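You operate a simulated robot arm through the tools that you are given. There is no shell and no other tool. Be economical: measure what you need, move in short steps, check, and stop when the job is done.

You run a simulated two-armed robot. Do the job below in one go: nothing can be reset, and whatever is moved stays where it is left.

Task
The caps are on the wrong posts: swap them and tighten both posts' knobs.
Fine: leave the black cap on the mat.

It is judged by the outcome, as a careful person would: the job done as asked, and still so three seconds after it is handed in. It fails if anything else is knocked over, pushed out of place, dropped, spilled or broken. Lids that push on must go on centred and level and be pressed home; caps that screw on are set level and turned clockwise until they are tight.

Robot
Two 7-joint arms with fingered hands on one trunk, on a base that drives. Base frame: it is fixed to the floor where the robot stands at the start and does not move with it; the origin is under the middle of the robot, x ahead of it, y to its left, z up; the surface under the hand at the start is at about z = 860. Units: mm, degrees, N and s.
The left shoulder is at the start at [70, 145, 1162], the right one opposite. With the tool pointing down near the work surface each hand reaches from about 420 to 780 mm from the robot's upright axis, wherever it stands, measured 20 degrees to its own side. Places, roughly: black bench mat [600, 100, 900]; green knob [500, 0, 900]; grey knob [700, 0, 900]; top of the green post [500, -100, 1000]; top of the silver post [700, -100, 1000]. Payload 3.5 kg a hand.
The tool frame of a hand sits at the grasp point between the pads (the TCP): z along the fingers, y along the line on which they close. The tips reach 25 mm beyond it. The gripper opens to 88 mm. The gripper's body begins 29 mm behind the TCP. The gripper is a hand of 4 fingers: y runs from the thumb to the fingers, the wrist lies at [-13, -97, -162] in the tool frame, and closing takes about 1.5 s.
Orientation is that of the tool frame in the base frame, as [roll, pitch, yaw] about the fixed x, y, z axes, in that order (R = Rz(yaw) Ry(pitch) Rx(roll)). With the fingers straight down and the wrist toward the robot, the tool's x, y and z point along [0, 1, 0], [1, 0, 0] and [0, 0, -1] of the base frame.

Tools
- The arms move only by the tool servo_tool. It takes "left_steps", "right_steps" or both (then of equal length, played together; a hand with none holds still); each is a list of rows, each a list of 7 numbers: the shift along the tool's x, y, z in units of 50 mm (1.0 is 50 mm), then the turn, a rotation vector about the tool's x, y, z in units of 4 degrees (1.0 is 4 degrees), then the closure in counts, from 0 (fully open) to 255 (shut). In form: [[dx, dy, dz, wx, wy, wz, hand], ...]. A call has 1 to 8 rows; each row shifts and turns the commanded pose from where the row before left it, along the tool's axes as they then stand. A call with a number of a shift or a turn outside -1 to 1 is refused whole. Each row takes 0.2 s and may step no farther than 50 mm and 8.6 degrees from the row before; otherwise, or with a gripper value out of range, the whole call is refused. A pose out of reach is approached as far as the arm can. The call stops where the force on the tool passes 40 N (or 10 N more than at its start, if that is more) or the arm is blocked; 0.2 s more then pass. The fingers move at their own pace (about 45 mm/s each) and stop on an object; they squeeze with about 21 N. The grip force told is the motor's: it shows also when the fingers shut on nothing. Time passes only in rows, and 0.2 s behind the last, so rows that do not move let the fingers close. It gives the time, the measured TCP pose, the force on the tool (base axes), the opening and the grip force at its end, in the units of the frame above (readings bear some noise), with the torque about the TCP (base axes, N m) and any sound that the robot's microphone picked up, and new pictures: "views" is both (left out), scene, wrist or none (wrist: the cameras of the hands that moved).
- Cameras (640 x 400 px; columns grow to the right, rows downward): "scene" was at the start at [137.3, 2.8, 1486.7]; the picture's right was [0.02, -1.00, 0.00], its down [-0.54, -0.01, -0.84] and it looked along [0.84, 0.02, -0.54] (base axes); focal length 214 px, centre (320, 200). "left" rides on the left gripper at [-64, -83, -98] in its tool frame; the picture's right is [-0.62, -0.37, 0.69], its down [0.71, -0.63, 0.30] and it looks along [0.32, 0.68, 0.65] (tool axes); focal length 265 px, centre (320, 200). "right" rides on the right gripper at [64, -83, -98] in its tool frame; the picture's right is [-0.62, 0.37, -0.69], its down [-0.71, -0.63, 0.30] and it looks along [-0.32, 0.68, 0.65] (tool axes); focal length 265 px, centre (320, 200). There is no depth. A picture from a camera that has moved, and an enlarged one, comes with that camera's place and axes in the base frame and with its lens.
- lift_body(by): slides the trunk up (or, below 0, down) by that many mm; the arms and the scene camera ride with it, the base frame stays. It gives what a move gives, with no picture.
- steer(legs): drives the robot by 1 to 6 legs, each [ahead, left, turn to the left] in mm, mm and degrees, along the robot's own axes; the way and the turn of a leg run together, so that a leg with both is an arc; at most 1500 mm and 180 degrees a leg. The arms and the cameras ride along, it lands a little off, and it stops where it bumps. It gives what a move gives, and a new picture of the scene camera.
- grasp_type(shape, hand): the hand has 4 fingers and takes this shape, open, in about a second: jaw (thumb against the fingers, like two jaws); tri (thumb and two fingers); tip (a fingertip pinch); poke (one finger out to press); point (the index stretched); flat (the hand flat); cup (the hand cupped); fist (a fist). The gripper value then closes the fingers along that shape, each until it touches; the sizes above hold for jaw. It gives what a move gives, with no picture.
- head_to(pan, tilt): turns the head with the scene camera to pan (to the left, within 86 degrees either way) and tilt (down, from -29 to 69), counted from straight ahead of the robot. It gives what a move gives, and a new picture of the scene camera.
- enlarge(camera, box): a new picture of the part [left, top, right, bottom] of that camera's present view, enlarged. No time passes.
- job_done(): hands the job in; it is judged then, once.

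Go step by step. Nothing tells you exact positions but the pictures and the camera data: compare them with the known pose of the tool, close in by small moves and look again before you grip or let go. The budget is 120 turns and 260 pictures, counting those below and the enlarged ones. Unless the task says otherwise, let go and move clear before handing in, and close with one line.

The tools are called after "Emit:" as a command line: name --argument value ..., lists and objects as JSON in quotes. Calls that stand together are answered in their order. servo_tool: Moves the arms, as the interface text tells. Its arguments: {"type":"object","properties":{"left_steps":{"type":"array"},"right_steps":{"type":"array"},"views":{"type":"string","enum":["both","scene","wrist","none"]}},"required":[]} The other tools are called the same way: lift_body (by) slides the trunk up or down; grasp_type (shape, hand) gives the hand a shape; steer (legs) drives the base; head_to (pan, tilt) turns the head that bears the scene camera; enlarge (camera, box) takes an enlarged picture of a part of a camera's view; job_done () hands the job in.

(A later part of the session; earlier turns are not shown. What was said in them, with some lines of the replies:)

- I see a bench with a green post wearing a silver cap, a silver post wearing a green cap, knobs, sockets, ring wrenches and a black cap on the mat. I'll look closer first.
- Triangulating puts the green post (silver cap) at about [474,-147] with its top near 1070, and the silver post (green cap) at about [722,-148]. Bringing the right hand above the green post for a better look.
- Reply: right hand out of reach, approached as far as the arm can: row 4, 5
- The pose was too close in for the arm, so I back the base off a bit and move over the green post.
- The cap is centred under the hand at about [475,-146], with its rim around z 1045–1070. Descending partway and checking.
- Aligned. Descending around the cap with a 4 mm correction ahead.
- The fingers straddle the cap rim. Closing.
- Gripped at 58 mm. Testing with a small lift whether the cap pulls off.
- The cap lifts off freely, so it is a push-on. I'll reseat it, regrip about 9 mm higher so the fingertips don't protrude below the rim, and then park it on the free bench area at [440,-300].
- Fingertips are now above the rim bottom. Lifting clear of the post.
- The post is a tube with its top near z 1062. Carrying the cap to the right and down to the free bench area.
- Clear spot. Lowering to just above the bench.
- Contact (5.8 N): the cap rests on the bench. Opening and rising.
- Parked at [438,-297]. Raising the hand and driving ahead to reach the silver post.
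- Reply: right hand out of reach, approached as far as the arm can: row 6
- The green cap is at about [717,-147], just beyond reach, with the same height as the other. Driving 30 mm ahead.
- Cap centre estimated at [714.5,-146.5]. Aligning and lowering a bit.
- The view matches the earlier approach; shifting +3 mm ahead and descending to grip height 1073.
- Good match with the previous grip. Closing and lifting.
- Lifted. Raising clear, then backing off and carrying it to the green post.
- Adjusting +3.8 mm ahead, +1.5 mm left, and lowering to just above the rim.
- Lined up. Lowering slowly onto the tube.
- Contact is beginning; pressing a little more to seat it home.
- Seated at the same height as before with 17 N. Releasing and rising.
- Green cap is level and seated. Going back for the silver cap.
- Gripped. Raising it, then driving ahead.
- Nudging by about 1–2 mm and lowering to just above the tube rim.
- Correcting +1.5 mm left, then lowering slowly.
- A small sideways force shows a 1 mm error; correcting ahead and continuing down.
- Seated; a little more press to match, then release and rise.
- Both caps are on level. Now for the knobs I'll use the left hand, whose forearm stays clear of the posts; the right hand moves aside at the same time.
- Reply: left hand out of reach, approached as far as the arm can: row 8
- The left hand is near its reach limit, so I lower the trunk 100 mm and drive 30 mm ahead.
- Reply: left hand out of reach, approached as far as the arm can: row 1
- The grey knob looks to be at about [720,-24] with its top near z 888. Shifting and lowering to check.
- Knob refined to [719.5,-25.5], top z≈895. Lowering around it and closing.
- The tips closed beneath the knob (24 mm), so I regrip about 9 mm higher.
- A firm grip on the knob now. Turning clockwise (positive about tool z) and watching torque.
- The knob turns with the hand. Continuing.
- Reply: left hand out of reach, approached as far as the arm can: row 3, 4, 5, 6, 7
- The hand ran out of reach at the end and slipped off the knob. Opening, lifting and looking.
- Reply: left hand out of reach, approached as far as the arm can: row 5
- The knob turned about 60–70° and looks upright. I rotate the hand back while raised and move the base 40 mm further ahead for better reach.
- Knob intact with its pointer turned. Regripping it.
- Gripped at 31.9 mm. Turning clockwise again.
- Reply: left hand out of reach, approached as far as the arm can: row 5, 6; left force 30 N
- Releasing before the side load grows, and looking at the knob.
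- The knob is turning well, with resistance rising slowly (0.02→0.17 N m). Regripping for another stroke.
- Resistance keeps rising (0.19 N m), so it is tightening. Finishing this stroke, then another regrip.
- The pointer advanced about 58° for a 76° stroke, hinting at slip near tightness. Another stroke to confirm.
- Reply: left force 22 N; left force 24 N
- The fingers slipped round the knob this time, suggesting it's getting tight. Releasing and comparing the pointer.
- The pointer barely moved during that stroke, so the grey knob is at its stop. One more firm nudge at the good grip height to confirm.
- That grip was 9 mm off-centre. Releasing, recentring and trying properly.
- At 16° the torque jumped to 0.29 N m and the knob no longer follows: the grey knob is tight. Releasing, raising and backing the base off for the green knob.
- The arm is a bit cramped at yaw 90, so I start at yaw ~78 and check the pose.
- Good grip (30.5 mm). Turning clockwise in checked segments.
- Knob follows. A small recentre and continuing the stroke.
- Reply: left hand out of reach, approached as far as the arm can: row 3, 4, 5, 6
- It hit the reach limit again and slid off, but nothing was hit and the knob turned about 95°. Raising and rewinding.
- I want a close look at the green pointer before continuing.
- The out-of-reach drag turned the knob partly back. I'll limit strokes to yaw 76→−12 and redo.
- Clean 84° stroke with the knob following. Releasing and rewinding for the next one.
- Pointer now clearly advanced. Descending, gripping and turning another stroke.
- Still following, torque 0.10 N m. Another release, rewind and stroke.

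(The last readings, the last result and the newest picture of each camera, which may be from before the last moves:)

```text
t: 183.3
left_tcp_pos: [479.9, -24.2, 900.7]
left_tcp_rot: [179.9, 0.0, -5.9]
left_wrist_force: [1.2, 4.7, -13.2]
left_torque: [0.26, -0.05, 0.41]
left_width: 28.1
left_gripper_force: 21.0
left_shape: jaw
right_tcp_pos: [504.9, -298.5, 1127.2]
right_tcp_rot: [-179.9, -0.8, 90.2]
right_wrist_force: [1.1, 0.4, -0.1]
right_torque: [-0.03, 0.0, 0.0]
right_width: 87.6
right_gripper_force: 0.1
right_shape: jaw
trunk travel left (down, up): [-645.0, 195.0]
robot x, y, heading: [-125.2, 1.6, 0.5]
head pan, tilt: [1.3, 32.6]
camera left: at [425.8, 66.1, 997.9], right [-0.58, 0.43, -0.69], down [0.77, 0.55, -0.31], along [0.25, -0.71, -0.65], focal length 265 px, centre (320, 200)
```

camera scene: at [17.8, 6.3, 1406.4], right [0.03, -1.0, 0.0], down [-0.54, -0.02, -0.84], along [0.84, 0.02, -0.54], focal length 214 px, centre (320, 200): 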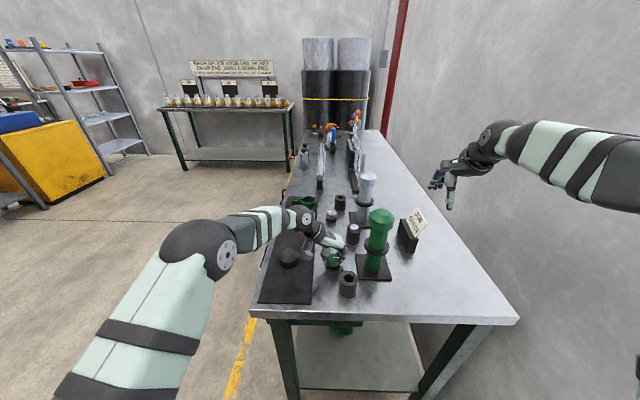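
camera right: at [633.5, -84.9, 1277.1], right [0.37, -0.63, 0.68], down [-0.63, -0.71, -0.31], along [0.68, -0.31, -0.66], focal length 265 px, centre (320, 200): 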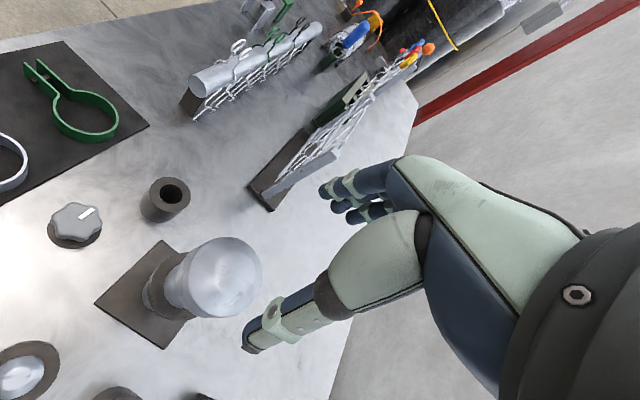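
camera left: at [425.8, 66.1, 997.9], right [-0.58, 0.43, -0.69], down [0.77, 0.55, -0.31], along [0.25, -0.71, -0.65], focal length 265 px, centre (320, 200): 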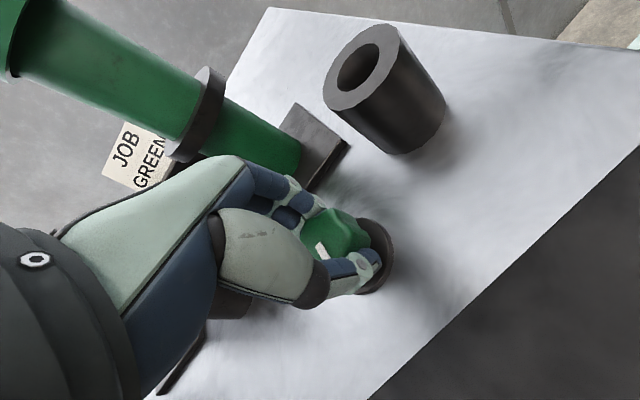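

Torque jumped from 0.10 to 0.41 N m with the knob holding still: the green knob is tight at its stop, after about 295° like the grey one. Releasing and lifting clear.

Emit:
servo_tool --left_steps '[[0, 0, 0, 0, 0, 0, 60], [0, 0, 0, 0, 0, 0, 60], [0, 0, 0, 0, 0, 0, 60], [0, 0, 0, 0, 0, 0, 60], [0, 0, -0.5, 0, 0, 0, 60], [0, 0, -0.8, 0, 0, 0, 60], [0, 0, -0.9, 0, 0, 0, 60], [0, 0, -0.9, 0, 0, 0, 60]]' --views "wrist"

Emit:
servo_tool --left_steps '[[0, -0.8, -0.4, 0, 0, 0, 60], [0, -0.8, -0.4, 0, 0, 0, 60], [0, -0.8, -0.4, 0, 0, 0, 60], [0, -0.8, 0, 0, 0, 0, 60]]' --views "scene"

Emit:
enlarge --camera "scene" --box '[260, 160, 440, 320]'

```text
t: 185.1
left_tcp_pos: [476.5, -27.2, 1059.5]
left_tcp_rot: [-180.0, -0.1, -5.7]
left_wrist_force: [0.7, -0.2, 0.3]
left_torque: [0.01, -0.01, -0.03]
left_width: 67.0
left_gripper_force: 0.1
left_shape: jaw
right_tcp_pos: [500.7, -299.5, 1127.2]
right_tcp_rot: [179.9, -0.9, 90.2]
right_wrist_force: [-0.1, 1.1, 0.3]
right_torque: [-0.01, 0.01, 0.0]
right_width: 87.7
right_gripper_force: 0.2
right_shape: jaw
trunk travel left (down, up): [-645.0, 195.0]
robot x, y, heading: [-123.1, 2.1, 0.2]
head pan, tilt: [1.3, 32.6]
camera left: at [422.0, 62.4, 1156.3], right [-0.58, 0.43, -0.69], down [0.78, 0.55, -0.3], along [0.25, -0.71, -0.65], focal length 265 px, centre (320, 200)
```

left: 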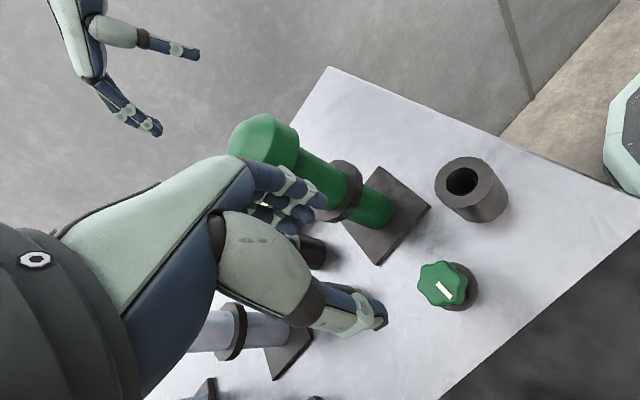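

```text
t: 185.5
left_tcp_pos: [482.1, 3.4, 1075.1]
left_tcp_rot: [179.4, -0.3, -4.5]
left_wrist_force: [1.7, -19.9, -18.0]
left_torque: [0.22, -0.88, 0.95]
left_width: 67.1
left_gripper_force: 0.0
left_shape: jaw
right_tcp_pos: [503.1, -296.5, 1128.1]
right_tcp_rot: [179.9, -0.9, 90.2]
right_wrist_force: [0.2, 0.0, -0.4]
right_torque: [-0.07, 0.0, 0.0]
right_width: 87.7
right_gripper_force: 0.1
right_shape: jaw
trunk travel left (down, up): [-645.0, 195.0]
robot x, y, heading: [-119.9, -3.7, 0.3]
head pan, tilt: [1.3, 32.6]
stopped in row 1 (left hand): the force on the tool passed its limit at 111 N (the readings are from after the stop); the commanded pose is now the measured one
camera scene: at [15.1, 5.5, 1406.7], right [0.03, -1.0, 0.0], down [-0.54, -0.02, -0.84], along [0.84, 0.02, -0.54], focal length 214 px, centre (320, 200)
```

scene: 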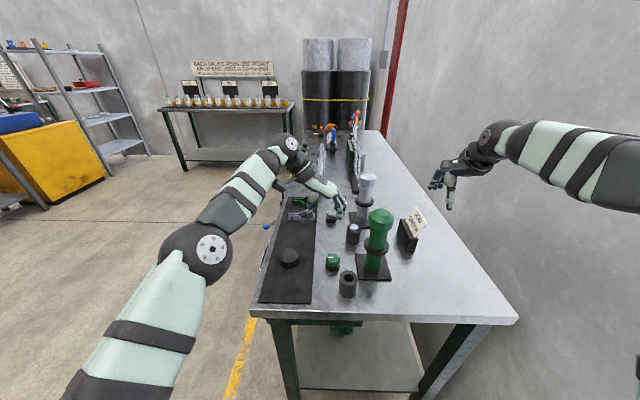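

```text
2.50 times, centred on (350, 240) of scene
camera zoom: at [15.1, 5.5, 1406.7], right [0.03, -1.0, 0.0], down [-0.54, -0.02, -0.84], along [0.84, 0.02, -0.54], focal length 536 px, centre (245, 100)
```

zoom: 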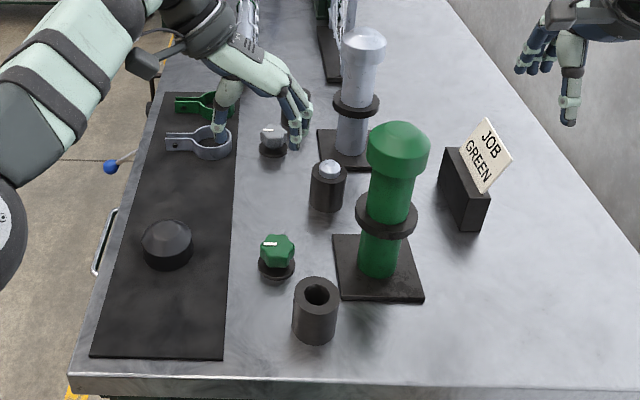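

The stop came from the left hand folding against its own forearm; nothing on the bench is near it. Backing that out and unwinding the wrist.

Emit:
servo_tool --left_steps '[[0, 0.3, 0, 0, 0, -0.5, 60], [0, 0.2, 0, 0, 0, -1, 60], [0, 0, -0.3, 0, 0, -1, 60], [0, 0, -0.3, 0, 0, -1, 60], [0, 0, -0.3, 0, 0, -1, 60], [0, 0, -0.3, 0, 0, -1, 60], [0, 0, -0.3, 0, 0, -1, 60], [0, 0, -0.3, 0, 0, -1, 60]]' --views "none"

Emit:
servo_tool --left_steps '[[0, 0, 0, 0, 0, -1, 60], [0, 0, 0, 0, 0, -1, 60], [0, 0, 0, 0, 0, -1, 60], [0, 0, 0, 0, 0, -1, 60], [0, 0, 0, 0, 0, -1, 60], [0, 0, 0, 0, 0, -1, 60], [0, 0, 0, 0, 0, -1, 60], [0, 0, 0, 0, 0, -1, 60]]' --views "both"

```text
t: 187.3
left_tcp_pos: [479.6, -23.6, 1168.4]
left_tcp_rot: [179.5, 0.1, 25.4]
left_wrist_force: [0.1, -0.2, -0.1]
left_torque: [0.01, -0.01, 0.03]
left_width: 67.0
left_gripper_force: 0.0
left_shape: jaw
right_tcp_pos: [503.0, -298.7, 1127.5]
right_tcp_rot: [180.0, -0.9, 90.2]
right_wrist_force: [0.2, 0.2, -0.8]
right_torque: [-0.03, 0.01, -0.01]
right_width: 87.6
right_gripper_force: 0.1
right_shape: jaw
trunk travel left (down, up): [-645.0, 195.0]
robot x, y, heading: [-123.4, -1.8, 0.3]
head pan, tilt: [1.3, 32.6]
```

```text
t: 189.1
left_tcp_pos: [479.8, -21.8, 1166.0]
left_tcp_rot: [179.6, 0.4, 57.5]
left_wrist_force: [0.6, -0.2, -0.3]
left_torque: [-0.02, 0.02, -0.01]
left_width: 67.1
left_gripper_force: 0.0
left_shape: jaw
right_tcp_pos: [502.2, -300.2, 1127.3]
right_tcp_rot: [180.0, -0.9, 90.2]
right_wrist_force: [-1.1, -0.5, -0.1]
right_torque: [0.0, -0.01, 0.02]
right_width: 88.0
right_gripper_force: 0.1
right_shape: jaw
trunk travel left (down, up): [-645.0, 195.0]
robot x, y, heading: [-123.3, 1.8, 0.2]
head pan, tilt: [1.3, 32.6]
camera scene: at [15.4, 2.4, 1406.7], right [0.03, -1.0, 0.0], down [-0.54, -0.01, -0.84], along [0.84, 0.02, -0.54], focal length 214 px, centre (320, 200)
camera left: at [376.1, -31.5, 1263.2], right [-0.64, -0.33, -0.69], down [-0.15, 0.94, -0.31], along [0.75, -0.1, -0.65], focal length 265 px, centre (320, 200)
```

scene: 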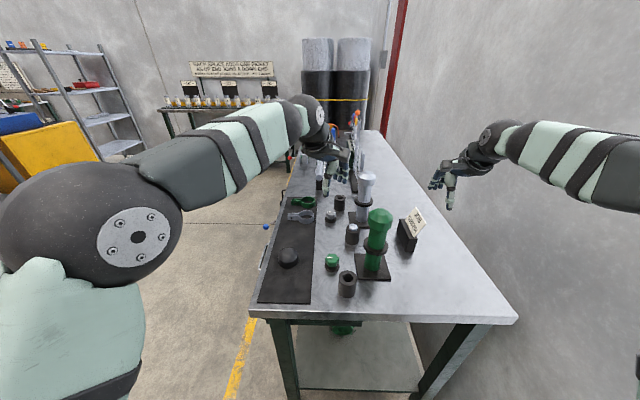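
left: 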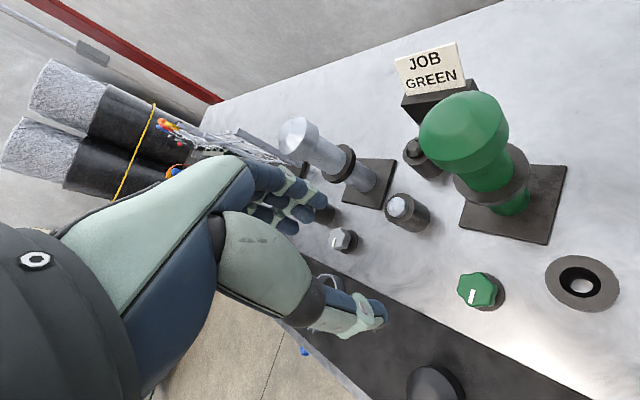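

Unwound freely. A close final inspection of caps and knobs.

Emit:
enlarge --camera "scene" --box '[300, 165, 440, 310]'

Emit:
enlarge --camera "left" --box '[260, 60, 600, 340]'

Emit:
enlarge --camera "right" --box '[0, 0, 340, 320]'

```text
2.76 times, centred on (370, 238) of scene
camera zoom: at [15.4, 2.4, 1406.7], right [0.03, -1.0, 0.0], down [-0.54, -0.01, -0.84], along [0.84, 0.02, -0.54], focal length 592 px, centre (182, 97)
```

zoom: 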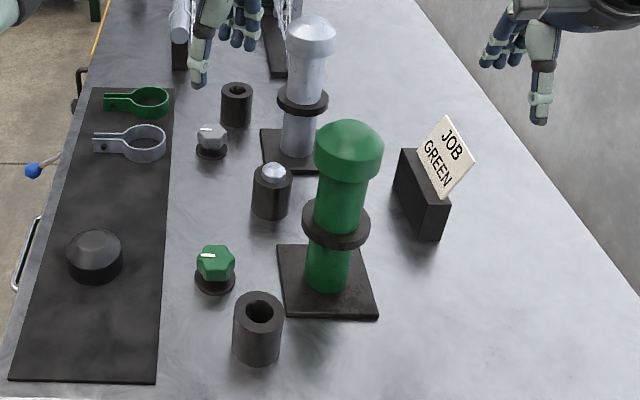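

```text
1.43 times, centred on (430, 200) of left
camera zoom: at [376.1, -31.5, 1263.2], right [-0.64, -0.33, -0.69], down [-0.15, 0.94, -0.31], along [0.75, -0.1, -0.65], focal length 379 px, centre (163, 200)
```

zoom: 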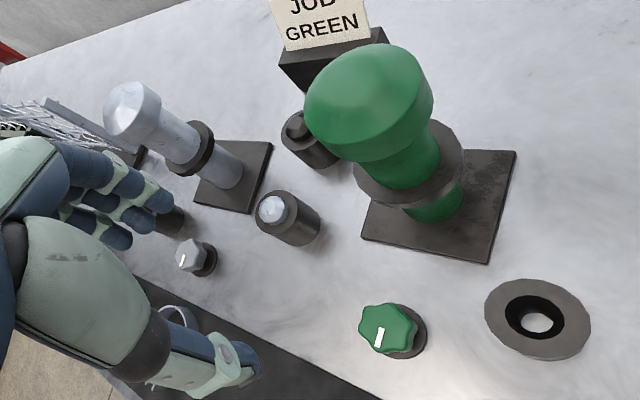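

```text
1.25 times, centred on (170, 160) of right
camera zoom: at [418.2, -237.4, 1226.9], right [0.37, -0.63, 0.68], down [-0.63, -0.71, -0.32], along [0.69, -0.31, -0.66], focal length 332 px, centre (508, 250)
```

zoom: 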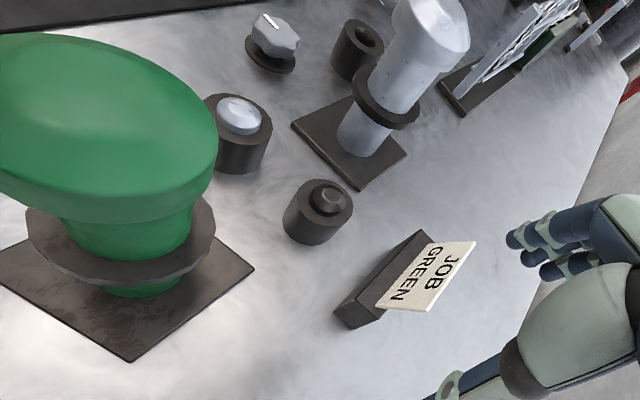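

The caps are swapped, level and seated, both knobs' pointers sit at the same tight stop, and everything else looks in place with both hands clear. Handing in.

Emit:
job_done

```text
The job is handed in.
```

The caps are swapped: the green cap is on the green post and the silver cap is on the silver post, both level and pressed home. Both knobs are turned clockwise until tight, and the black cap is still on the mat.
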